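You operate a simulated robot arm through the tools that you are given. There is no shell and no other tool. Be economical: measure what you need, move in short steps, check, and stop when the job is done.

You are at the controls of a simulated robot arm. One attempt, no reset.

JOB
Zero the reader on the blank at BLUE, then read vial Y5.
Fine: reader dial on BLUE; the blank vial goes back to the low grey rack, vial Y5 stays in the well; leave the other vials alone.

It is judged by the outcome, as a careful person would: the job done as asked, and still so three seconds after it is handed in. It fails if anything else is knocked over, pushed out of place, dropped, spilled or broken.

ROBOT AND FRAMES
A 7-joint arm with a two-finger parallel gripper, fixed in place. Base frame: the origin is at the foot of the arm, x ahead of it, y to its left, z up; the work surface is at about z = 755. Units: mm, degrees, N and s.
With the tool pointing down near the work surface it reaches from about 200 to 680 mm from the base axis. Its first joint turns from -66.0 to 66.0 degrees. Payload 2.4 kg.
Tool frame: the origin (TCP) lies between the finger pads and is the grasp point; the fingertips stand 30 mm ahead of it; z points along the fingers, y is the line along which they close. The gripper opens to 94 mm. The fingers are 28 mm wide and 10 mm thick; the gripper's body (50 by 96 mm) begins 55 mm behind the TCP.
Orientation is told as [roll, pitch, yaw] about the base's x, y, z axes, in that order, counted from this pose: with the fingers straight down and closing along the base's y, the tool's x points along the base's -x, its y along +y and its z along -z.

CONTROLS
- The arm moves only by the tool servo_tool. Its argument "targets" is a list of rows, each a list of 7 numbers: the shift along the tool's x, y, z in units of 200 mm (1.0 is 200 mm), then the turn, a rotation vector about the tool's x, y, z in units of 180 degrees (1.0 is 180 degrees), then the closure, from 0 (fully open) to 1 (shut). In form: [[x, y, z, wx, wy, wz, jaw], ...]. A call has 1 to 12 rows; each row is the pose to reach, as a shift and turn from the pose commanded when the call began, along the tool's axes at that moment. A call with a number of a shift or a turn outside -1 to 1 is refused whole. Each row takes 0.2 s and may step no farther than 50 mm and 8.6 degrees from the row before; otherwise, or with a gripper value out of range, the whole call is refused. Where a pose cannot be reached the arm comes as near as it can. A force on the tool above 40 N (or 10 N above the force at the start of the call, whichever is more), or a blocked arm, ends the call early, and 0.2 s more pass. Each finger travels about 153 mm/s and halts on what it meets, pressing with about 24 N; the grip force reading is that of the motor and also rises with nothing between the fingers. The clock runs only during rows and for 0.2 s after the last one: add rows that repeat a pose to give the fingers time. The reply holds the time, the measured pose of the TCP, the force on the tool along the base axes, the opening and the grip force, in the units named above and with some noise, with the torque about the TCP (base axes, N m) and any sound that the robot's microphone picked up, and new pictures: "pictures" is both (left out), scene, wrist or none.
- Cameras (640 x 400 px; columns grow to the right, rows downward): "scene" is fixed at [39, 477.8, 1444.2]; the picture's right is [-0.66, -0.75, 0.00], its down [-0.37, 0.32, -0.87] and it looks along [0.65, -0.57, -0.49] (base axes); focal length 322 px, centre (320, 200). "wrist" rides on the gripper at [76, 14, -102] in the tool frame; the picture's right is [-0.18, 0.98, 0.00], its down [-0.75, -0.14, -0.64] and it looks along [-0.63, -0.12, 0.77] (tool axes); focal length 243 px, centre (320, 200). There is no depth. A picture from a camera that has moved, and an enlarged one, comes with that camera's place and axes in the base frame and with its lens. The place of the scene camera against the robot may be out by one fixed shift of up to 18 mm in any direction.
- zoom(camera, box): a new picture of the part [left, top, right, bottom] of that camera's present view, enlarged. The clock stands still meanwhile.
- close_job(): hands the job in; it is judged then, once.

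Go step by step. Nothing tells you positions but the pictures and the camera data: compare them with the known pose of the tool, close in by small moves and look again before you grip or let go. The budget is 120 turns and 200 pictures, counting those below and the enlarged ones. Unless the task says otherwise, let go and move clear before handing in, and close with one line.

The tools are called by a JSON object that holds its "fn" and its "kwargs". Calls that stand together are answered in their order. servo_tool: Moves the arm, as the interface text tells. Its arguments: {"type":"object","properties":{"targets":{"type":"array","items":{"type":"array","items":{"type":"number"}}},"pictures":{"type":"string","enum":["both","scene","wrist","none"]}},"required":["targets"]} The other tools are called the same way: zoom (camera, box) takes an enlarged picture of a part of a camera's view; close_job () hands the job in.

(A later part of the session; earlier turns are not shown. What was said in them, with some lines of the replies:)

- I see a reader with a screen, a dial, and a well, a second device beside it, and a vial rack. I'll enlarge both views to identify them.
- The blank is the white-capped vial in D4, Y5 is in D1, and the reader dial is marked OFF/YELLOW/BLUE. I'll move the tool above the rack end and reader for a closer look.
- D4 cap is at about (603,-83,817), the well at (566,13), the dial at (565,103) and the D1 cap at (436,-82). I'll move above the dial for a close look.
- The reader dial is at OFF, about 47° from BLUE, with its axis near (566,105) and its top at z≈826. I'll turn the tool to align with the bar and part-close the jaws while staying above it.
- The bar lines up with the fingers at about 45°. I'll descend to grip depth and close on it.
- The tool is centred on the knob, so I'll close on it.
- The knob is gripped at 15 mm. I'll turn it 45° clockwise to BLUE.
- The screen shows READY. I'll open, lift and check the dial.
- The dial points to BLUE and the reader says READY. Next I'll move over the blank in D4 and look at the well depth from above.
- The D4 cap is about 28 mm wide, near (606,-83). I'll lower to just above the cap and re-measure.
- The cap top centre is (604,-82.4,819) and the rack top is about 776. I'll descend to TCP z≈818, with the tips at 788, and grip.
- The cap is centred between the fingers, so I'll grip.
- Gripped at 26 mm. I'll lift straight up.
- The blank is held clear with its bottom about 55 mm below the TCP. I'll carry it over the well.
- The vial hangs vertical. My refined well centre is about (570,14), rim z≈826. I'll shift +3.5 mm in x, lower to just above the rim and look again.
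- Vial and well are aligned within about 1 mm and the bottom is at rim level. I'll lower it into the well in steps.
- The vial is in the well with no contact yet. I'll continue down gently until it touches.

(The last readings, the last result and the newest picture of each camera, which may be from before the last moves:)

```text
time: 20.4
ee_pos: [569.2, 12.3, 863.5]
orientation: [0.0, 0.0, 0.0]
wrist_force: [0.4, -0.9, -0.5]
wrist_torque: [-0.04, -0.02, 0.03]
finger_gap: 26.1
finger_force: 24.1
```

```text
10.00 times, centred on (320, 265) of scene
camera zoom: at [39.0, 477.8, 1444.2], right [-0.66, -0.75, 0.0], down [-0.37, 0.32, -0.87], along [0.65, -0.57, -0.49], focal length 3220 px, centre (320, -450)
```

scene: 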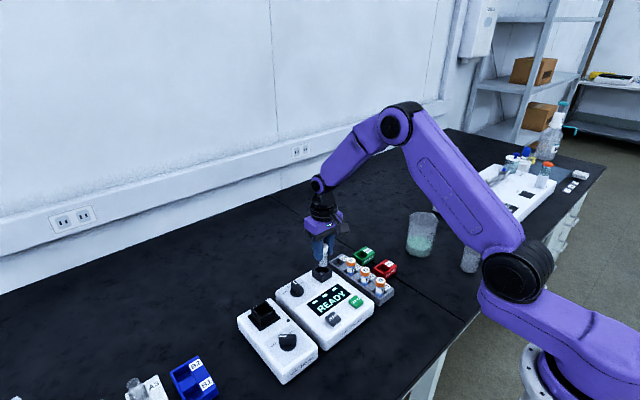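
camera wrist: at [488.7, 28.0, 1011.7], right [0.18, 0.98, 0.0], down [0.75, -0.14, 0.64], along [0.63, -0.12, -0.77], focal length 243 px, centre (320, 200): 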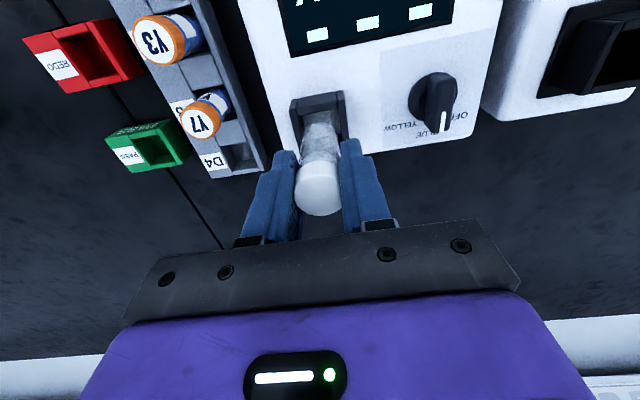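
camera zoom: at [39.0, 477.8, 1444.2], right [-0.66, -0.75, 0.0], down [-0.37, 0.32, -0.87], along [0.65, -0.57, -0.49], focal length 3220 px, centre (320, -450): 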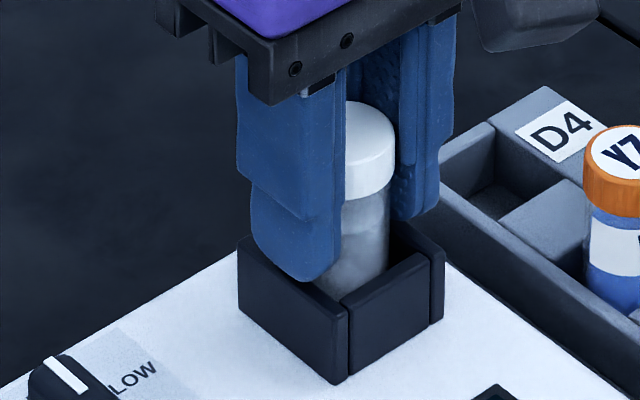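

{"fn": "servo_tool", "kwargs": {"targets": [[0, 0, 0.006, 0, 0, 0, 0.8], [0, 0, 0.012, 0, 0, 0, 0.8], [0, 0, 0.018, 0, 0, 0, 0.8], [0, 0, 0.018, 0, 0, 0, 0.8]], "pictures": "none"}}

{"fn": "zoom", "kwargs": {"camera": "scene", "box": [300, 245, 340, 285]}}

{"fn": "zoom", "kwargs": {"camera": "wrist", "box": [260, 80, 380, 200]}}

```text
time: 21.4
ee_pos: [571.9, 14.4, 863.2]
orientation: [0.0, -0.2, 0.0]
wrist_force: [-3.0, -0.6, 18.8]
wrist_torque: [-0.01, 0.11, 0.0]
finger_gap: 26.3
finger_force: 24.1
```

```text
10.00 times, centred on (320, 265) of scene
camera zoom: at [38.6, 477.8, 1444.3], right [-0.66, -0.75, 0.0], down [-0.37, 0.32, -0.87], along [0.65, -0.57, -0.49], focal length 3220 px, centre (320, -450)
```

zoom: 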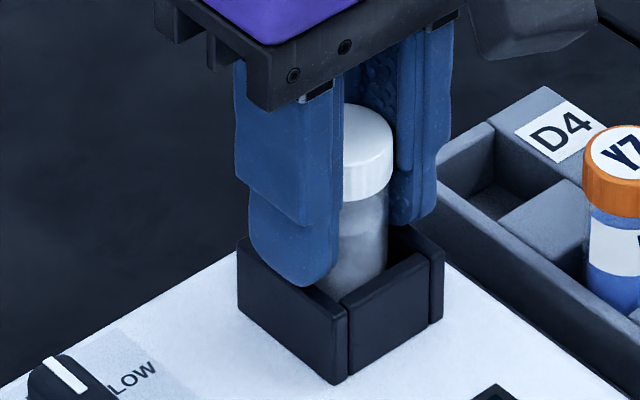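

```text
3.33 times, centred on (320, 140) of wrist
camera zoom: at [493.0, 27.1, 964.0], right [0.18, 0.98, 0.0], down [0.75, -0.14, 0.64], along [0.63, -0.12, -0.76], focal length 809 px, centre (320, 400)
```

zoom: 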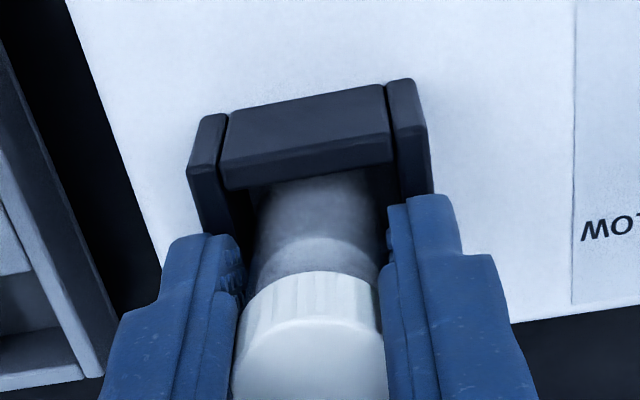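

Contact at z≈863 means the vial is seated. I'll ease the load, open slowly and raise.

{"fn": "servo_tool", "kwargs": {"targets": [[0, 0, -0.014, 0, 0, 0, 0.8], [0, 0, -0.014, 0, 0, 0, 0.75], [0, 0, -0.014, 0, 0, 0, 0.68], [0, 0, -0.014, 0, 0, 0, 0.6], [0, 0, -0.014, 0, 0, 0, 0.5], [0, 0, -0.014, 0, 0, 0, 0.4], [0, 0, -0.014, 0, 0, 0, 0.4]], "pictures": "none"}}

{"fn": "zoom", "kwargs": {"camera": "scene", "box": [300, 245, 340, 285]}}

{"fn": "zoom", "kwargs": {"camera": "wrist", "box": [240, 80, 400, 240]}}

```text
time: 23.0
ee_pos: [568.9, 13.7, 864.5]
orientation: [0.0, -0.1, 0.0]
wrist_force: [0.4, -0.1, 0.0]
wrist_torque: [0.0, -0.01, 0.01]
finger_gap: 56.4
finger_force: 0.0
```

```text
10.00 times, centred on (320, 265) of scene
camera zoom: at [39.0, 477.8, 1444.2], right [-0.66, -0.75, 0.0], down [-0.37, 0.32, -0.87], along [0.65, -0.57, -0.49], focal length 3220 px, centre (320, -450)
```

zoom: 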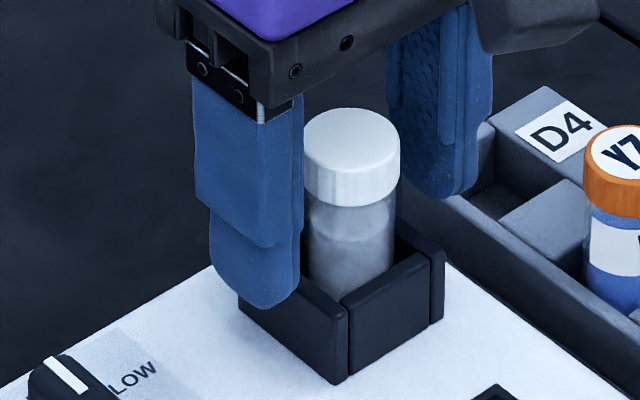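

```text
2.50 times, centred on (320, 160) of wrist
camera zoom: at [492.4, 27.2, 966.0], right [0.18, 0.98, 0.0], down [0.75, -0.14, 0.64], along [0.63, -0.12, -0.77], focal length 606 px, centre (320, 300)
```

zoom: 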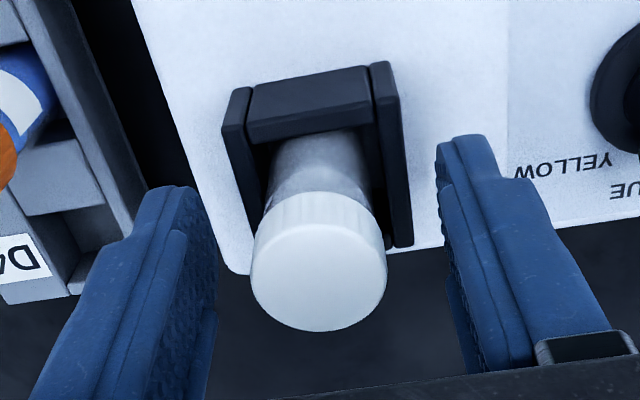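

The blank is in the well. I'll rise clear, move over the ZERO button with the jaws closed, and take a look.

{"fn": "servo_tool", "kwargs": {"targets": [[0, 0, -0.15, 0, 0, 0, 0.4], [0, 0, -0.38, 0, 0, 0, 0.4], [0.15, 0.08, -0.38, 0, 0, 0, 0.4], [0.3, 0.18, -0.38, 0, 0, 0, 0.6], [0.45, 0.28, -0.38, 0, 0, 0, 0.9], [0.6, 0.38, -0.38, 0, 0, 0, 1], [0.72, 0.41, -0.38, 0, 0, 0, 1], [0.72, 0.41, -0.25, 0, 0, 0, 1], [0.72, 0.41, -0.25, 0, 0, 0, 1]]}}

{"fn": "zoom", "kwargs": {"camera": "wrist", "box": [220, 40, 420, 200]}}

{"fn": "zoom", "kwargs": {"camera": "scene", "box": [280, 235, 380, 335]}}

```text
time: 25.0
ee_pos: [424.9, 94.8, 913.8]
orientation: [-0.1, 0.1, -0.1]
wrist_force: [-0.4, 0.0, -0.7]
wrist_torque: [0.0, 0.01, 0.03]
finger_gap: 0.2
finger_force: 24.2
camera wrist: at [348.2, 108.5, 1015.7], right [0.18, 0.98, 0.0], down [0.75, -0.14, 0.64], along [0.63, -0.12, -0.77], focal length 243 px, centre (320, 200)
```

scene: 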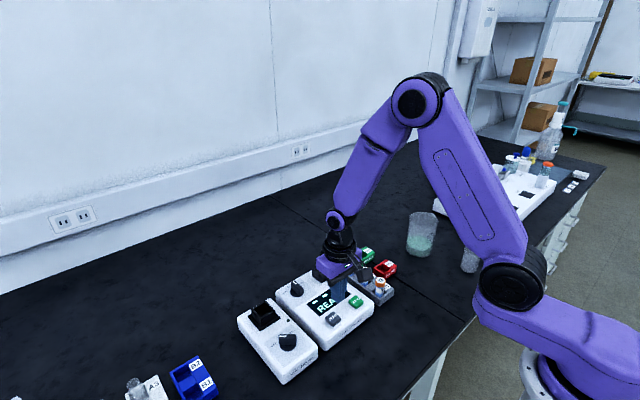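
wrist: 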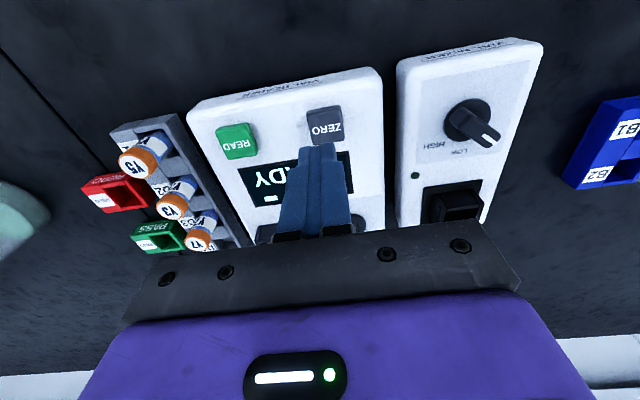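

```text
2.50 times, centred on (320, 120) of wrist
camera zoom: at [348.2, 108.5, 1015.7], right [0.18, 0.98, 0.0], down [0.75, -0.14, 0.64], along [0.63, -0.12, -0.77], focal length 606 px, centre (320, 400)
```

zoom: 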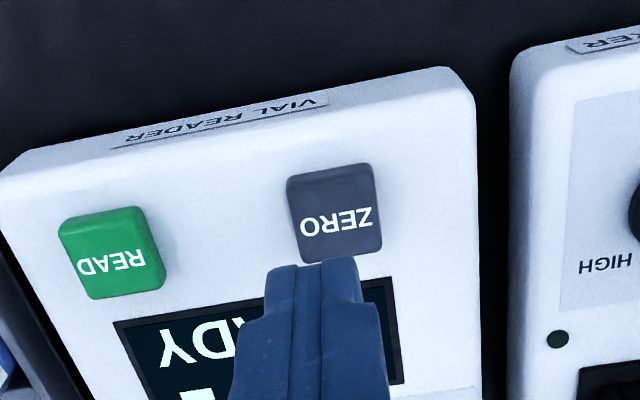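

```text
4.00 times, centred on (330, 285) of scene
camera zoom: at [39.0, 477.8, 1444.2], right [-0.66, -0.75, 0.0], down [-0.37, 0.32, -0.87], along [0.65, -0.57, -0.49], focal length 1288 px, centre (280, -140)
```

zoom: 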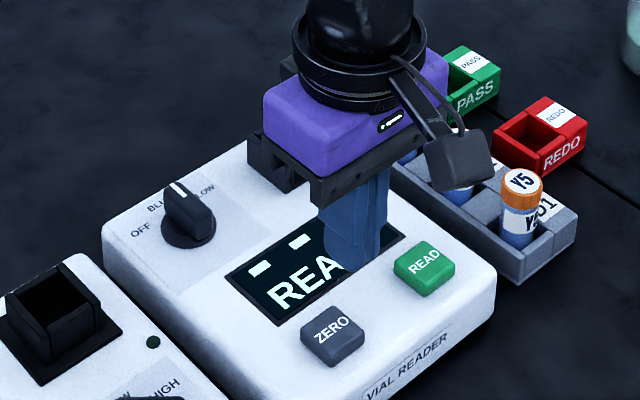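

ZERO is at (434.5,97,~813). I'll line up and lower the closed fingertips to just above it.

{"fn": "servo_tool", "kwargs": {"targets": [[-0.048, 0.011, 0, 0, 0, 0, 1], [-0.048, 0.011, 0.15, 0, 0, 0, 1], [-0.048, 0.011, 0.3, 0, 0, 0, 1], [-0.048, 0.011, 0.3, 0, 0, 0, 1]], "pictures": "none"}}

{"fn": "zoom", "kwargs": {"camera": "scene", "box": [290, 265, 380, 340]}}

{"fn": "zoom", "kwargs": {"camera": "wrist", "box": [240, 60, 400, 200]}}

```text
time: 26.0
ee_pos: [434.0, 96.3, 854.2]
orientation: [0.0, 0.0, 0.0]
wrist_force: [-0.3, 0.6, -0.5]
wrist_torque: [-0.01, -0.01, -0.01]
finger_gap: 0.1
finger_force: 23.9
```

```text
5.33 times, centred on (335, 302) of scene
camera zoom: at [39.0, 477.8, 1444.2], right [-0.66, -0.75, 0.0], down [-0.37, 0.32, -0.87], along [0.65, -0.57, -0.49], focal length 1717 px, centre (240, -347)
```

zoom: 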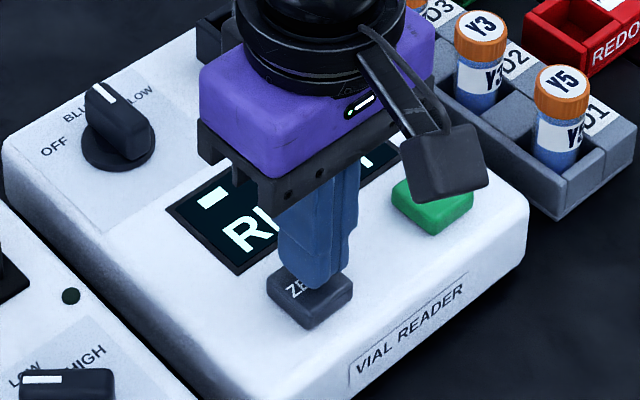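

```text
2.86 times, centred on (320, 130) of wrist
camera zoom: at [357.8, 111.0, 955.9], right [0.18, 0.98, 0.0], down [0.75, -0.14, 0.64], along [0.63, -0.12, -0.77], focal length 693 px, centre (320, 400)
```

zoom: 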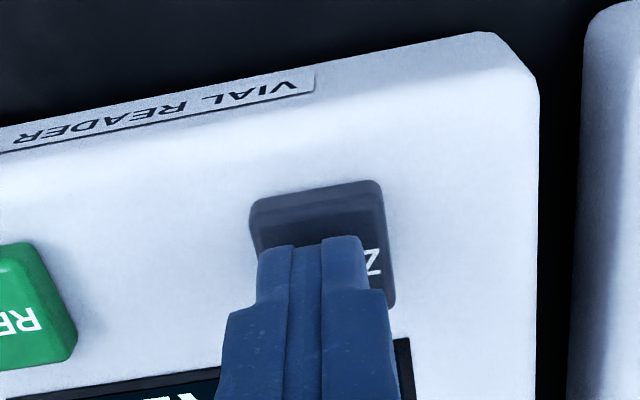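

{"fn": "servo_tool", "kwargs": {"targets": [[0.012, 0.006, 0.02, 0, 0, 0, 1], [0.012, 0.006, 0.035, 0, 0, 0, 1], [0.012, 0.006, 0.05, 0, 0, 0, 1], [0.012, 0.006, 0.065, 0, 0, 0, 1], [0.012, 0.006, 0.065, 0, 0, 0, 1]], "pictures": "wrist"}}

```text
time: 27.2
ee_pos: [432.2, 99.0, 841.8]
orientation: [0.0, 0.0, 0.0]
wrist_force: [-2.9, 0.9, 12.1]
wrist_torque: [0.04, 0.09, -0.03]
finger_gap: 0.0
finger_force: 23.9
heard: click
camera wrist: at [355.3, 112.3, 943.1], right [0.18, 0.98, 0.0], down [0.75, -0.14, 0.64], along [0.63, -0.12, -0.77], focal length 243 px, centre (320, 200)
```

wrist: 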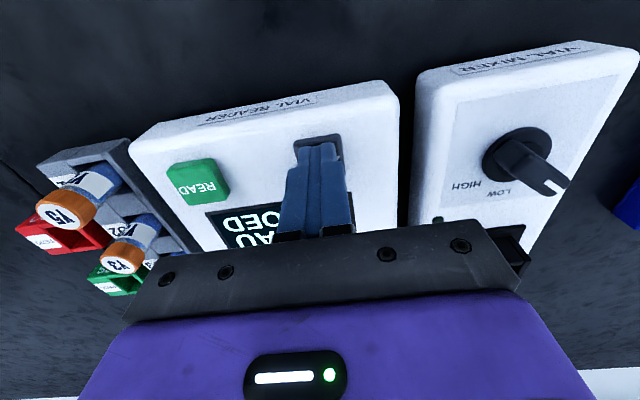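

A click was heard and the screen changed. I'll rise and read it.

{"fn": "servo_tool", "kwargs": {"targets": [[0, 0, -0.1, 0, 0, 0, 1], [0, 0, -0.25, 0, 0, 0, 1], [0, 0, -0.45, 0, 0, 0, 1], [0.15, 0, -0.45, 0, 0, 0, 1], [0.15, 0, -0.45, 0, 0, 0, 1]], "pictures": "none"}}

{"fn": "zoom", "kwargs": {"camera": "scene", "box": [270, 235, 410, 335]}}

{"fn": "zoom", "kwargs": {"camera": "wrist", "box": [140, 60, 400, 240]}}

```text
time: 28.4
ee_pos: [402.8, 98.1, 931.5]
orientation: [0.0, -0.1, 0.0]
wrist_force: [0.0, 0.1, -0.4]
wrist_torque: [0.0, -0.02, -0.01]
finger_gap: 0.0
finger_force: 24.0
```

```text
4.00 times, centred on (340, 285) of scene
camera zoom: at [39.0, 477.8, 1444.2], right [-0.66, -0.75, 0.0], down [-0.37, 0.32, -0.87], along [0.65, -0.57, -0.49], focal length 1288 px, centre (240, -140)
```

zoom: 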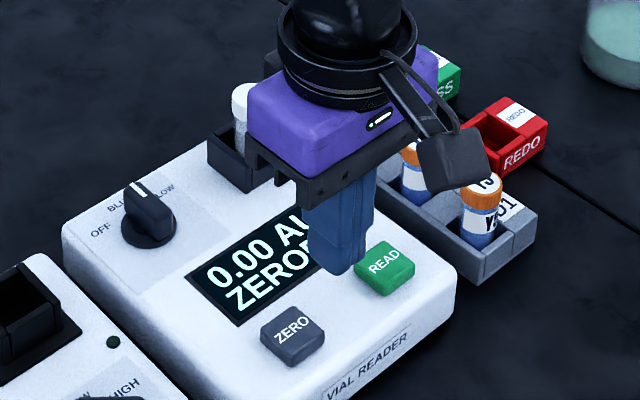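

```text
2.22 times, centred on (270, 150) of wrist
camera zoom: at [325.6, 112.1, 1033.9], right [0.18, 0.98, 0.0], down [0.75, -0.14, 0.64], along [0.63, -0.12, -0.77], focal length 539 px, centre (431, 311)
```

zoom: 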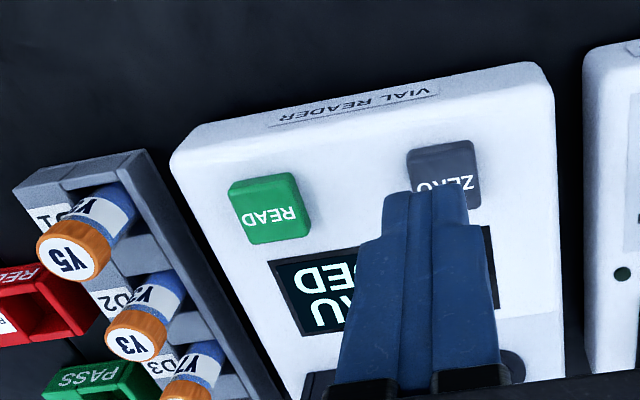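

The reader shows 0.00 AU ZEROED. Next I'll go back over the blank in the well.

{"fn": "servo_tool", "kwargs": {"targets": [[-0.2, -0.1, 0, 0, 0, 0, 0.8], [-0.4, -0.2, 0, 0, 0, 0, 0.6], [-0.6, -0.3, 0, 0, 0, 0, 0.34], [-0.75, -0.4, 0, 0, 0, 0, 0.34], [-0.832, -0.425, 0, 0, 0, 0, 0.34], [-0.832, -0.425, 0.15, 0, 0, 0, 0.34], [-0.832, -0.425, 0.15, 0, 0, 0, 0.34]], "pictures": "none"}}

{"fn": "zoom", "kwargs": {"camera": "wrist", "box": [240, 80, 400, 240]}}

```text
time: 30.0
ee_pos: [568.9, 11.7, 901.7]
orientation: [0.0, 0.0, -0.1]
wrist_force: [-1.5, 0.7, -0.1]
wrist_torque: [0.0, -0.02, -0.01]
finger_gap: 61.8
finger_force: 0.0
```

```text
2.50 times, centred on (320, 160) of wrist
camera zoom: at [492.2, 27.0, 1002.8], right [0.18, 0.98, 0.0], down [0.75, -0.14, 0.64], along [0.63, -0.12, -0.77], focal length 606 px, centre (320, 300)
```

zoom: 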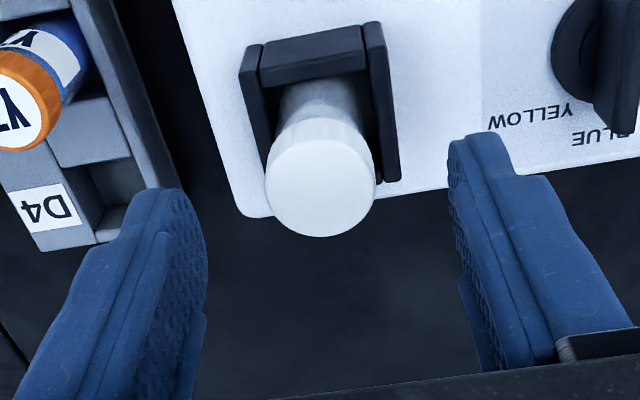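

It's well aligned. I'll descend to grip height and close.

{"fn": "servo_tool", "kwargs": {"targets": [[0, 0.003, 0.08, 0, 0, 0, 0.34], [0, 0.003, 0.14, 0, 0, 0, 0.34], [0, 0.003, 0.186, 0, 0, 0, 0.34], [0, 0.003, 0.186, 0, 0, 0, 0.5], [0, 0.003, 0.186, 0, 0, 0, 0.6], [0, 0.003, 0.186, 0, 0, 0, 0.75], [0, 0.003, 0.186, 0, 0, 0, 0.8], [0, 0.003, 0.186, 0, 0, 0, 0.8]], "pictures": "none"}}

{"fn": "zoom", "kwargs": {"camera": "scene", "box": [300, 235, 350, 285]}}

```text
time: 31.8
ee_pos: [568.2, 13.0, 864.1]
orientation: [0.0, 0.0, 0.0]
wrist_force: [1.0, -0.4, 0.2]
wrist_torque: [0.0, 0.0, 0.05]
finger_gap: 26.1
finger_force: 24.1
```

```text
8.00 times, centred on (325, 260) of scene
camera zoom: at [39.1, 477.8, 1444.2], right [-0.66, -0.75, 0.0], down [-0.37, 0.32, -0.87], along [0.65, -0.57, -0.49], focal length 2576 px, centre (280, -280)
```

zoom: 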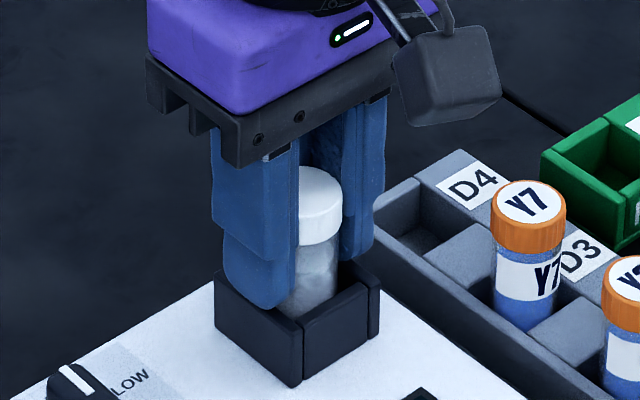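

Gripped. I'll lift and carry it back above D4.

{"fn": "servo_tool", "kwargs": {"targets": [[0, 0, -0.08, 0, 0, 0, 0.8], [0, 0, -0.18, 0, 0, 0, 0.8], [0, 0, -0.25, 0, 0, 0, 0.8], [-0.05, -0.15, -0.25, 0, 0, 0, 0.8], [-0.1, -0.3, -0.25, 0, 0, 0, 0.8], [-0.15, -0.43, -0.25, 0, 0, 0, 0.8], [-0.178, -0.481, -0.25, 0, 0, 0, 0.8], [-0.178, -0.481, -0.13, 0, 0, 0, 0.8], [-0.178, -0.481, -0.04, 0, 0, 0, 0.8], [-0.178, -0.481, -0.04, 0, 0, 0, 0.8]], "pictures": "none"}}

{"fn": "zoom", "kwargs": {"camera": "scene", "box": [315, 225, 375, 285]}}

{"fn": "zoom", "kwargs": {"camera": "wrist", "box": [260, 60, 380, 180]}}

```text
time: 34.0
ee_pos: [603.5, -81.8, 872.2]
orientation: [0.0, 0.0, 0.0]
wrist_force: [0.9, 0.0, 0.0]
wrist_torque: [0.0, 0.0, 0.0]
finger_gap: 25.8
finger_force: 24.2
```

```text
6.67 times, centred on (345, 255) of scene
camera zoom: at [39.0, 477.8, 1444.2], right [-0.66, -0.75, 0.0], down [-0.37, 0.32, -0.87], along [0.65, -0.57, -0.49], focal length 2147 px, centre (153, -167)
```

zoom: 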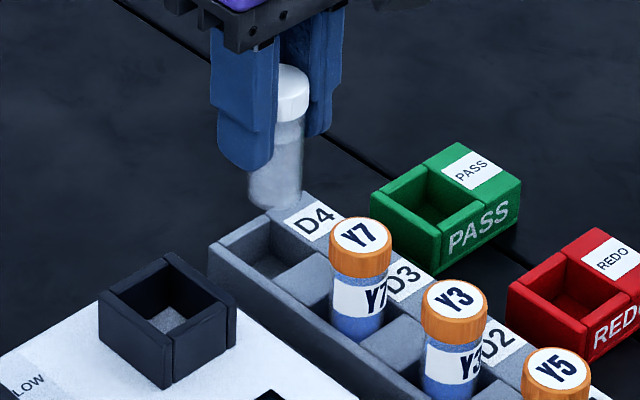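

```text
3.33 times, centred on (320, 120) of wrist
camera zoom: at [527.6, -67.8, 974.2], right [0.18, 0.98, 0.0], down [0.75, -0.14, 0.64], along [0.63, -0.12, -0.77], focal length 809 px, centre (320, 467)
```

zoom: 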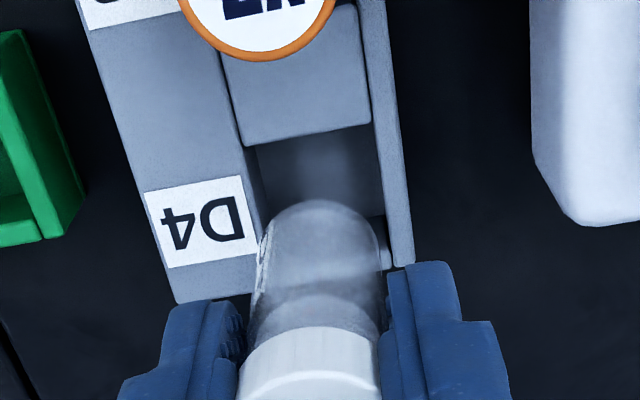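

The slot centre is about (603.6,-83.5), matching the held vial. I'll lower it into the slot in stages.

{"fn": "servo_tool", "kwargs": {"targets": [[0, 0, 0.05, 0, 0, 0, 0.8], [0, 0, 0.1, 0, 0, 0, 0.8], [0, 0, 0.15, 0, 0, 0, 0.8], [0, 0, 0.2, 0, 0, 0, 0.8], [0, 0, 0.25, 0, 0, 0, 0.8], [0, 0, 0.25, 0, 0, 0, 0.8]], "pictures": "none"}}

{"fn": "zoom", "kwargs": {"camera": "scene", "box": [315, 225, 375, 285]}}

```text
time: 35.4
ee_pos: [603.9, -82.3, 821.7]
orientation: [-0.1, 0.0, 0.1]
wrist_force: [0.4, -0.9, -1.2]
wrist_torque: [0.02, 0.0, 0.0]
finger_gap: 25.8
finger_force: 23.7
```

```text
6.67 times, centred on (345, 255) of scene
camera zoom: at [39.0, 477.8, 1444.2], right [-0.66, -0.75, 0.0], down [-0.37, 0.32, -0.87], along [0.65, -0.57, -0.49], focal length 2147 px, centre (153, -167)
```

zoom: 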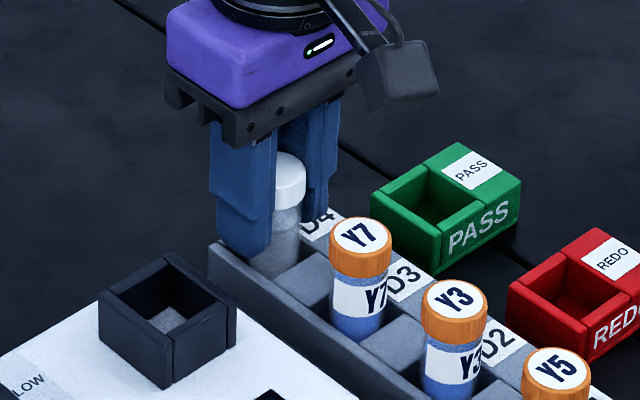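

It's sliding into D4 freely. I'll go down the last few millimetres.

{"fn": "servo_tool", "kwargs": {"targets": [[0, 0, 0.006, 0, 0, 0, 0.8], [0, 0, 0.012, 0, 0, 0, 0.8], [0, 0, 0.017, 0, 0, 0, 0.8], [0, 0, 0.017, 0, 0, 0, 0.8]], "pictures": "none"}}

```text
time: 36.4
ee_pos: [604.4, -83.2, 819.4]
orientation: [0.1, 0.0, 0.0]
wrist_force: [0.5, 0.9, -0.9]
wrist_torque: [0.0, -0.05, -0.04]
finger_gap: 25.9
finger_force: 23.9
```

{"fn": "servo_tool", "kwargs": {"targets": [[0, 0, 0.006, 0, 0, 0, 0.8], [0, 0, 0.01, 0, 0, 0, 0.8], [0, 0, 0.01, 0, 0, 0, 0.8]], "pictures": "none"}}

```text
time: 37.2
ee_pos: [604.6, -83.0, 816.7]
orientation: [-0.1, 0.0, 0.0]
wrist_force: [-0.8, -0.4, 4.3]
wrist_torque: [-0.03, 0.08, 0.01]
finger_gap: 26.4
finger_force: 24.0
```

Light contact at 817, so it's seated. I'll open slowly, rise and check.

{"fn": "servo_tool", "kwargs": {"targets": [[0, 0, -0.003, 0, 0, 0, 0.75], [0, 0, -0.003, 0, 0, 0, 0.68], [0, 0, -0.003, 0, 0, 0, 0.6], [0, 0, -0.003, 0, 0, 0, 0.5], [0, 0, -0.003, 0, 0, 0, 0.36], [0, 0, -0.003, 0, 0, 0, 0.36], [0, 0, -0.1, 0, 0, 0, 0.36], [0, 0, -0.28, 0, 0, 0, 0.36], [0, 0, -0.48, 0, 0, 0, 0.36]]}}

{"fn": "zoom", "kwargs": {"camera": "scene", "box": [315, 225, 395, 305]}}

```text
time: 39.2
ee_pos: [605.2, -81.4, 912.7]
orientation: [-0.1, 0.1, -0.1]
wrist_force: [0.9, 0.0, 0.2]
wrist_torque: [0.0, -0.02, -0.02]
finger_gap: 60.2
finger_force: 0.1
camera wrist: at [527.9, -67.7, 1015.0], right [0.18, 0.98, 0.0], down [0.75, -0.14, 0.64], along [0.63, -0.12, -0.77], focal length 243 px, centre (320, 200)
```

scene: 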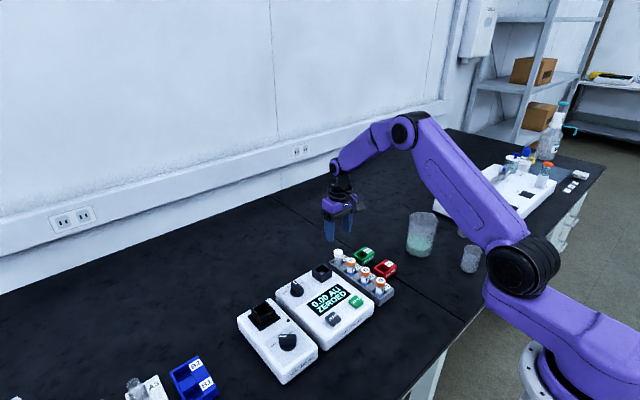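
wrist: 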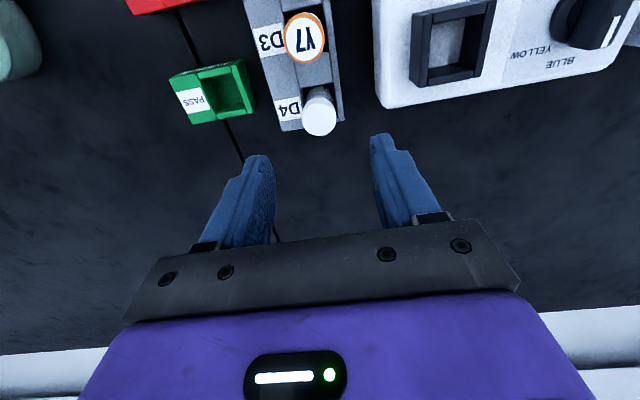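

```text
5.00 times, centred on (355, 265) of scene
camera zoom: at [39.0, 477.8, 1444.2], right [-0.66, -0.75, 0.0], down [-0.37, 0.32, -0.87], along [0.65, -0.57, -0.49], focal length 1610 px, centre (145, -125)
```

zoom: 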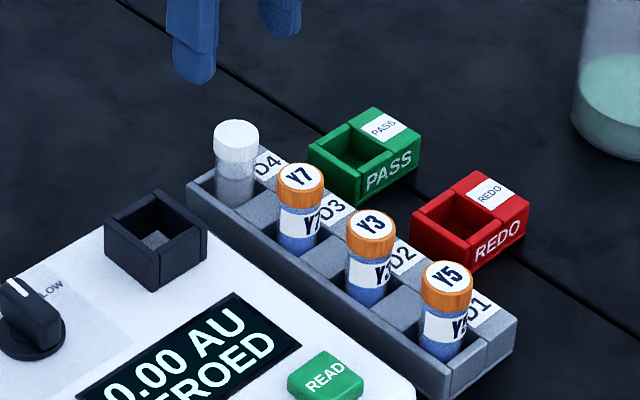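

The blank is back in D4 upright. Now I'll move over Y5 in D1.

{"fn": "servo_tool", "kwargs": {"targets": [[0.2, 0, 0, 0, 0, 0, 0.42], [0.4, 0, 0, 0, 0, 0, 0.42], [0.6, 0, 0, 0, 0, 0, 0.42], [0.8, 0, 0, 0, 0, 0, 0.42], [0.84, 0, 0, 0, 0, 0, 0.42], [0.84, 0, 0.2, 0, 0, 0, 0.42], [0.84, 0, 0.2, 0, 0, 0, 0.42]], "pictures": "wrist"}}

{"fn": "zoom", "kwargs": {"camera": "wrist", "box": [220, 60, 420, 220]}}

{"fn": "zoom", "kwargs": {"camera": "scene", "box": [335, 225, 415, 305]}}

```text
time: 40.8
ee_pos: [436.2, -82.7, 871.7]
orientation: [0.0, 0.1, 0.0]
wrist_force: [-0.5, -0.1, -0.3]
wrist_torque: [-0.02, 0.0, 0.02]
finger_gap: 54.6
finger_force: 0.0
camera wrist: at [359.7, -68.4, 974.0], right [0.18, 0.98, 0.0], down [0.75, -0.14, 0.64], along [0.63, -0.12, -0.77], focal length 243 px, centre (320, 200)
```

wrist: 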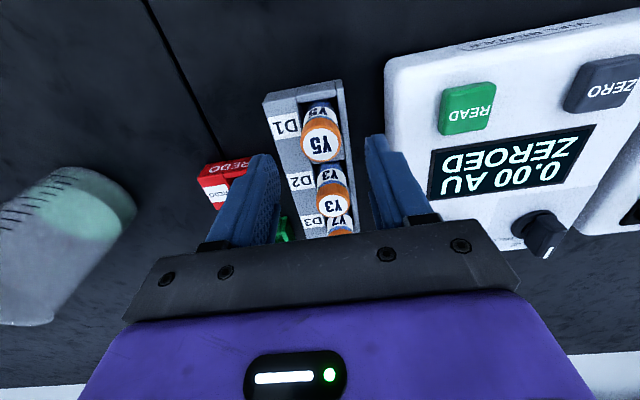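

```text
2.50 times, centred on (320, 140) of wrist
camera zoom: at [359.7, -68.4, 974.0], right [0.18, 0.98, 0.0], down [0.75, -0.14, 0.64], along [0.63, -0.12, -0.77], focal length 606 px, centre (320, 350)
```

zoom: 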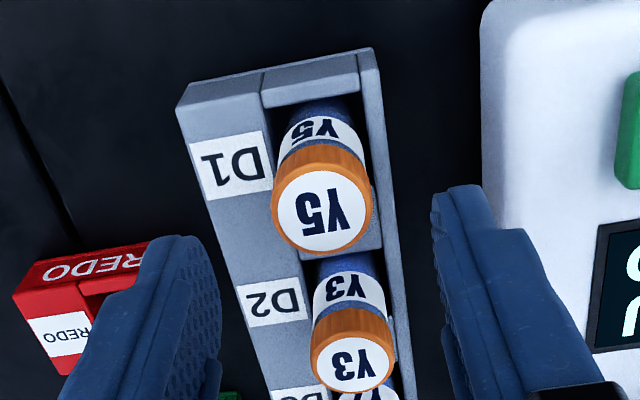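

```text
5.00 times, centred on (375, 265) of scene
camera zoom: at [39.0, 477.8, 1444.2], right [-0.66, -0.75, 0.0], down [-0.37, 0.32, -0.87], along [0.65, -0.57, -0.49], focal length 1610 px, centre (45, -125)
```

zoom: 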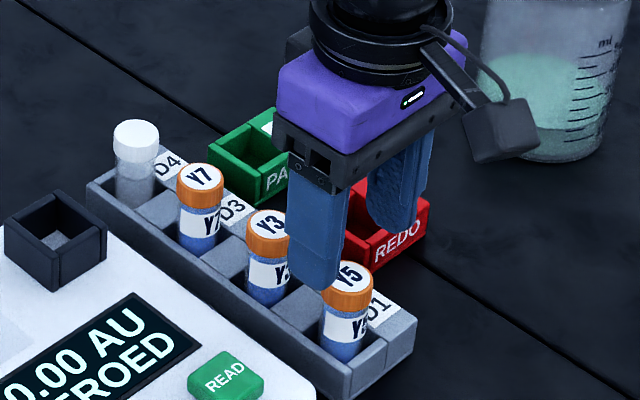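

It's perfectly aligned over Y5 at (436,-82.7). I'll descend and grip.

{"fn": "servo_tool", "kwargs": {"targets": [[0, 0, 0.1, 0, 0, 0, 0.42], [0, 0, 0.2, 0, 0, 0, 0.42], [0, 0, 0.271, 0, 0, 0, 0.42], [0, 0, 0.271, 0, 0, 0, 0.5], [0, 0, 0.271, 0, 0, 0, 0.6], [0, 0, 0.271, 0, 0, 0, 0.75], [0, 0, 0.271, 0, 0, 0, 0.8], [0, 0, 0.271, 0, 0, 0, 0.8]], "pictures": "wrist"}}

```text
time: 42.6
ee_pos: [436.5, -82.5, 818.5]
orientation: [0.1, 0.0, 0.0]
wrist_force: [-0.5, 1.0, 0.6]
wrist_torque: [-0.01, 0.04, 0.0]
finger_gap: 26.4
finger_force: 23.7
camera wrist: at [359.5, -68.4, 920.1], right [0.18, 0.98, 0.0], down [0.75, -0.14, 0.64], along [0.63, -0.12, -0.77], focal length 243 px, centre (320, 200)
```

wrist: 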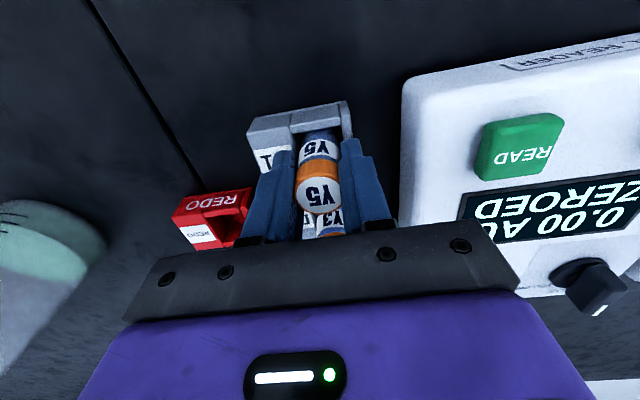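

Gripped. I'll lift high and carry it over the well.

{"fn": "servo_tool", "kwargs": {"targets": [[0, 0, -0.12, 0, 0, 0, 0.8], [0, 0, -0.28, 0, 0, 0, 0.8], [0, 0, -0.45, 0, 0, 0, 0.8], [-0.15, 0.1, -0.47, 0, 0, 0, 0.8], [-0.3, 0.2, -0.47, 0, 0, 0, 0.8], [-0.45, 0.32, -0.47, 0, 0, 0, 0.8], [-0.6, 0.43, -0.47, 0, 0, 0, 0.8], [-0.663, 0.476, -0.47, 0, 0, 0, 0.8], [-0.663, 0.476, -0.34, 0, 0, 0, 0.8], [-0.663, 0.476, -0.34, 0, 0, 0, 0.8]], "pictures": "none"}}

{"fn": "zoom", "kwargs": {"camera": "scene", "box": [300, 235, 350, 285]}}

{"fn": "zoom", "kwargs": {"camera": "wrist", "box": [260, 60, 380, 180]}}

```text
time: 44.8
ee_pos: [568.4, 13.1, 884.8]
orientation: [-0.1, -0.1, 0.0]
wrist_force: [-0.3, 1.0, -0.6]
wrist_torque: [0.0, -0.03, 0.0]
finger_gap: 26.3
finger_force: 24.0
```

```text
8.00 times, centred on (325, 260) of scene
camera zoom: at [39.0, 477.8, 1444.2], right [-0.66, -0.75, 0.0], down [-0.37, 0.32, -0.87], along [0.65, -0.57, -0.49], focal length 2576 px, centre (280, -280)
```

zoom: 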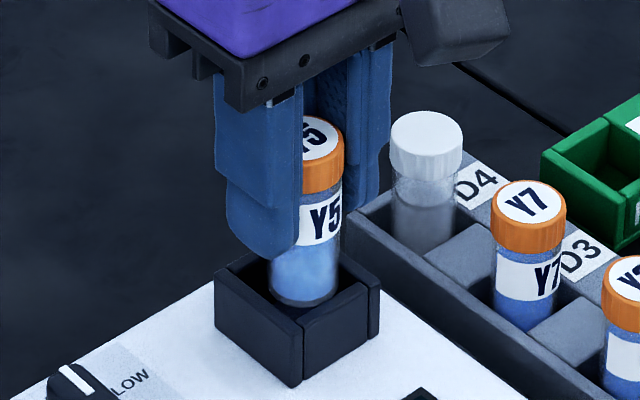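

```text
3.33 times, centred on (320, 120) of wrist
camera zoom: at [491.6, 27.0, 988.0], right [0.18, 0.98, 0.0], down [0.75, -0.14, 0.64], along [0.63, -0.12, -0.77], focal length 809 px, centre (320, 467)
```

zoom: 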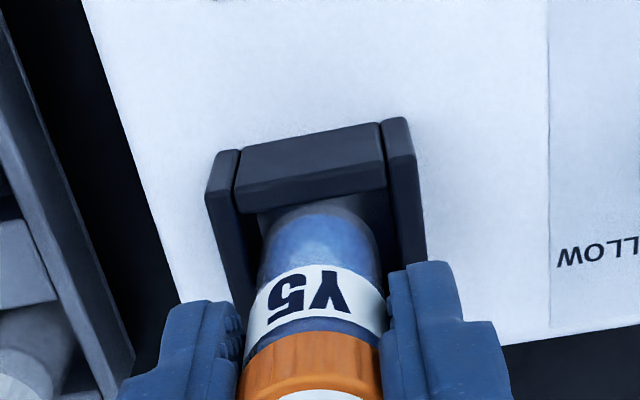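

Y5 is aligned with the well, so I'll lower it in.

{"fn": "servo_tool", "kwargs": {"targets": [[-0.002, -0.003, 0.02, 0, 0, 0, 0.8], [-0.002, -0.003, 0.05, 0, 0, 0, 0.8], [-0.002, -0.003, 0.08, 0, 0, 0, 0.8], [-0.002, -0.003, 0.1, 0, 0, 0, 0.8], [-0.002, -0.003, 0.1, 0, 0, 0, 0.8]], "pictures": "none"}}

```text
time: 46.0
ee_pos: [568.8, 12.4, 867.7]
orientation: [0.0, 0.0, 0.1]
wrist_force: [0.3, -0.8, 0.1]
wrist_torque: [0.01, 0.01, -0.03]
finger_gap: 26.3
finger_force: 23.9
```

{"fn": "servo_tool", "kwargs": {"targets": [[0, 0, 0.008, 0, 0, 0, 0.8], [0, 0, 0.016, 0, 0, 0, 0.8], [0, 0, 0.023, 0, 0, 0, 0.8], [0, 0, 0.023, 0, 0, 0, 0.8]], "pictures": "none"}}

```text
time: 47.0
ee_pos: [570.7, 11.8, 863.5]
orientation: [0.0, -0.1, 0.0]
wrist_force: [-1.4, 0.0, 18.2]
wrist_torque: [0.07, 0.1, -0.04]
finger_gap: 26.3
finger_force: 24.3
```

Seated with the same contact as before. I'll ease off, open slowly and rise.

{"fn": "servo_tool", "kwargs": {"targets": [[0, 0, -0.012, 0, 0, 0, 0.8], [0, 0, -0.012, 0, 0, 0, 0.75], [0, 0, -0.012, 0, 0, 0, 0.68], [0, 0, -0.012, 0, 0, 0, 0.6], [0, 0, -0.012, 0, 0, 0, 0.5], [0, 0, -0.012, 0, 0, 0, 0.38], [0, 0, -0.012, 0, 0, 0, 0.38], [0, 0, -0.12, 0, 0, 0, 0.38], [0, 0, -0.34, 0, 0, 0, 0.38], [0, 0, -0.34, 0, 0, 0, 0.38]], "pictures": "none"}}

{"fn": "zoom", "kwargs": {"camera": "scene", "box": [280, 235, 400, 335]}}

```text
time: 49.2
ee_pos: [569.2, 12.1, 930.5]
orientation: [0.0, 0.0, 0.1]
wrist_force: [-0.2, 0.0, -0.4]
wrist_torque: [0.01, 0.01, -0.02]
finger_gap: 58.4
finger_force: 0.1
```

```text
4.00 times, centred on (340, 285) of scene
camera zoom: at [39.0, 477.8, 1444.2], right [-0.66, -0.75, 0.0], down [-0.37, 0.32, -0.87], along [0.65, -0.57, -0.49], focal length 1288 px, centre (240, -140)
```

zoom: 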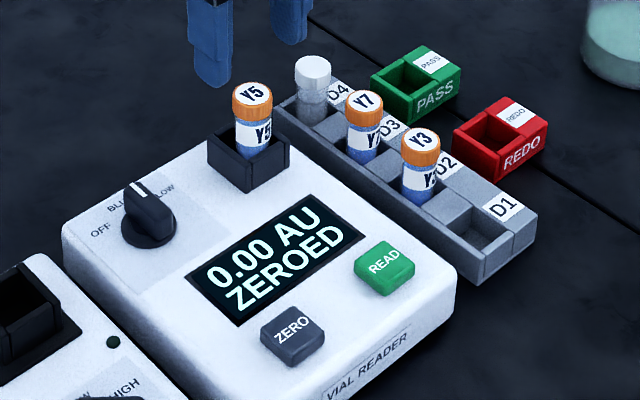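

Y5 stands in the well. Next I'll go over READ at (432,17) with the jaws closed.

{"fn": "servo_tool", "kwargs": {"targets": [[0.18, 0.01, 0, 0, 0, 0, 0.5], [0.36, 0.02, 0, 0, 0, 0, 0.8], [0.54, 0.025, 0, 0, 0, 0, 1], [0.683, 0.025, 0, 0, 0, 0, 1], [0.683, 0.025, 0.2, 0, 0, 0, 1], [0.683, 0.025, 0.36, 0, 0, 0, 1], [0.683, 0.025, 0.36, 0, 0, 0, 1]], "pictures": "none"}}

{"fn": "zoom", "kwargs": {"camera": "wrist", "box": [240, 60, 400, 200]}}

{"fn": "zoom", "kwargs": {"camera": "scene", "box": [310, 255, 400, 335]}}

```text
time: 50.8
ee_pos: [432.5, 18.1, 858.3]
orientation: [0.0, 0.1, 0.0]
wrist_force: [1.2, -0.3, 0.3]
wrist_torque: [-0.01, 0.02, -0.01]
finger_gap: 0.0
finger_force: 24.1
```

```text
2.86 times, centred on (320, 130) of wrist
camera zoom: at [355.4, 31.7, 959.5], right [0.18, 0.98, 0.0], down [0.75, -0.14, 0.64], along [0.63, -0.12, -0.77], focal length 693 px, centre (320, 400)
```

zoom: 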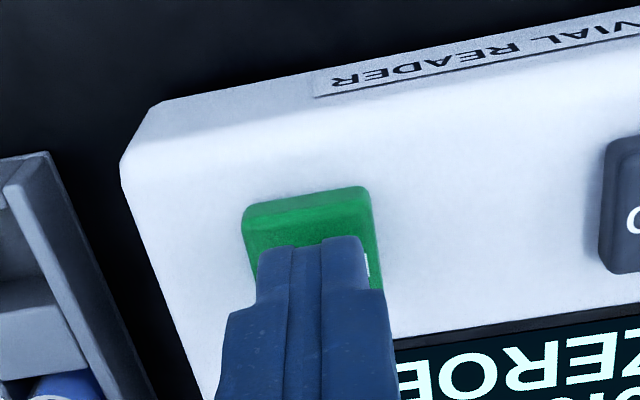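

```text
5.00 times, centred on (355, 295) of scene
camera zoom: at [39.0, 477.8, 1444.2], right [-0.66, -0.75, 0.0], down [-0.37, 0.32, -0.87], along [0.65, -0.57, -0.49], focal length 1610 px, centre (145, -275)
```

zoom: 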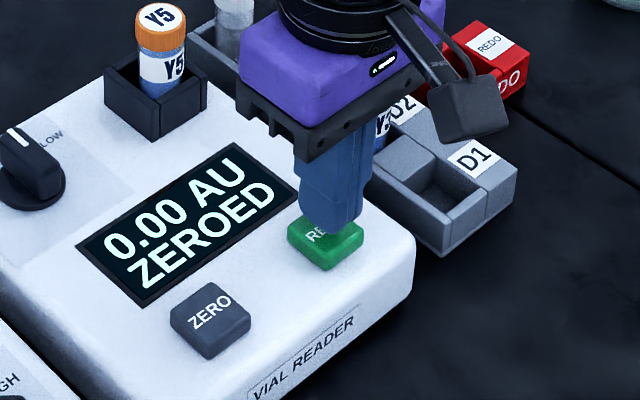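

The tool is over READ, so I'll press gently.

{"fn": "servo_tool", "kwargs": {"targets": [[0.005, 0, 0.03, 0, 0, 0, 1], [0.005, 0, 0.055, 0, 0, 0, 1], [0.005, 0, 0.07, 0, 0, 0, 1], [0.005, 0, 0.083, 0, 0, 0, 1], [0.005, 0, 0.083, 0, 0, 0, 1]], "pictures": "none"}}

```text
time: 52.0
ee_pos: [432.6, 16.9, 841.9]
orientation: [-0.1, -0.1, -0.1]
wrist_force: [-1.5, -0.6, 10.2]
wrist_torque: [-0.02, 0.05, 0.02]
finger_gap: 0.0
finger_force: 23.8
heard: click
```

Clicked. I'll rise clear, back off and check the screen and everything else.

{"fn": "servo_tool", "kwargs": {"targets": [[0, 0, -0.15, 0, 0, 0, 1], [0, 0, -0.38, 0, 0, 0, 1], [0, 0, -0.6, 0, 0, 0, 0.8], [0.15, 0, -0.75, 0, 0, 0, 0.5], [0.35, 0, -0.85, 0, 0, 0, 0.5], [0.35, 0, -0.85, 0, 0, 0, 0.5], [0.35, 0, -0.85, 0, 0, 0, 0.5]]}}

{"fn": "zoom", "kwargs": {"camera": "scene", "box": [270, 235, 410, 335]}}

```text
time: 53.6
ee_pos: [362.3, 17.6, 1010.2]
orientation: [0.0, 0.0, 0.0]
wrist_force: [-0.5, 0.3, -0.1]
wrist_torque: [-0.02, 0.0, 0.01]
finger_gap: 47.0
finger_force: 0.1
camera wrist: at [285.2, 31.2, 1112.6], right [0.18, 0.98, 0.0], down [0.75, -0.14, 0.64], along [0.63, -0.12, -0.77], focal length 243 px, centre (320, 200)
```

scene: 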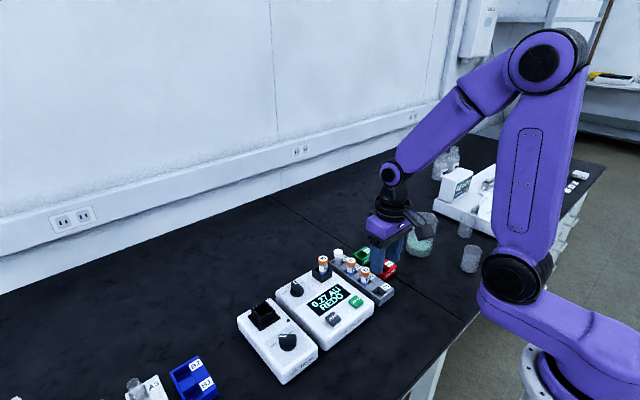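
wrist: 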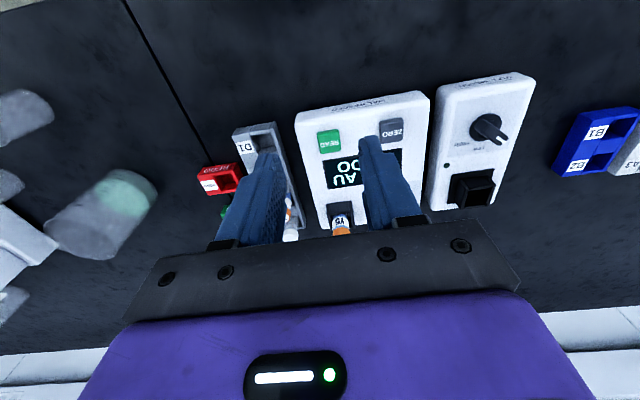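

```text
4.00 times, centred on (340, 285) of scene
camera zoom: at [39.0, 477.8, 1444.2], right [-0.66, -0.75, 0.0], down [-0.37, 0.32, -0.87], along [0.65, -0.57, -0.49], focal length 1288 px, centre (240, -140)
```

zoom: 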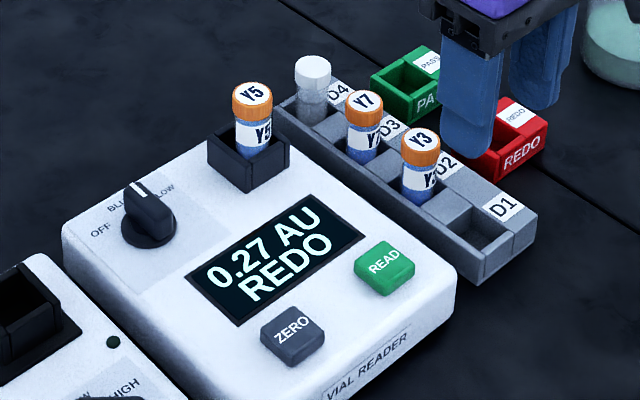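

The reader shows 0.27 AU with the verdict REDO for Y5. Y5 stays in the well as asked, the blank is in D4, the dial is on BLUE and the arm is clear, so I'm handing in.

{"fn": "close_job", "kwargs": {}}

```text
The job is handed in.
```

I zeroed the reader on the blank at BLUE (0.00 AU), then read vial Y5: 0.27 AU, which the reader marked REDO. Y5 is still in the well, the blank is back in slot D4 of the low grey rack, and the other vials were left alone.
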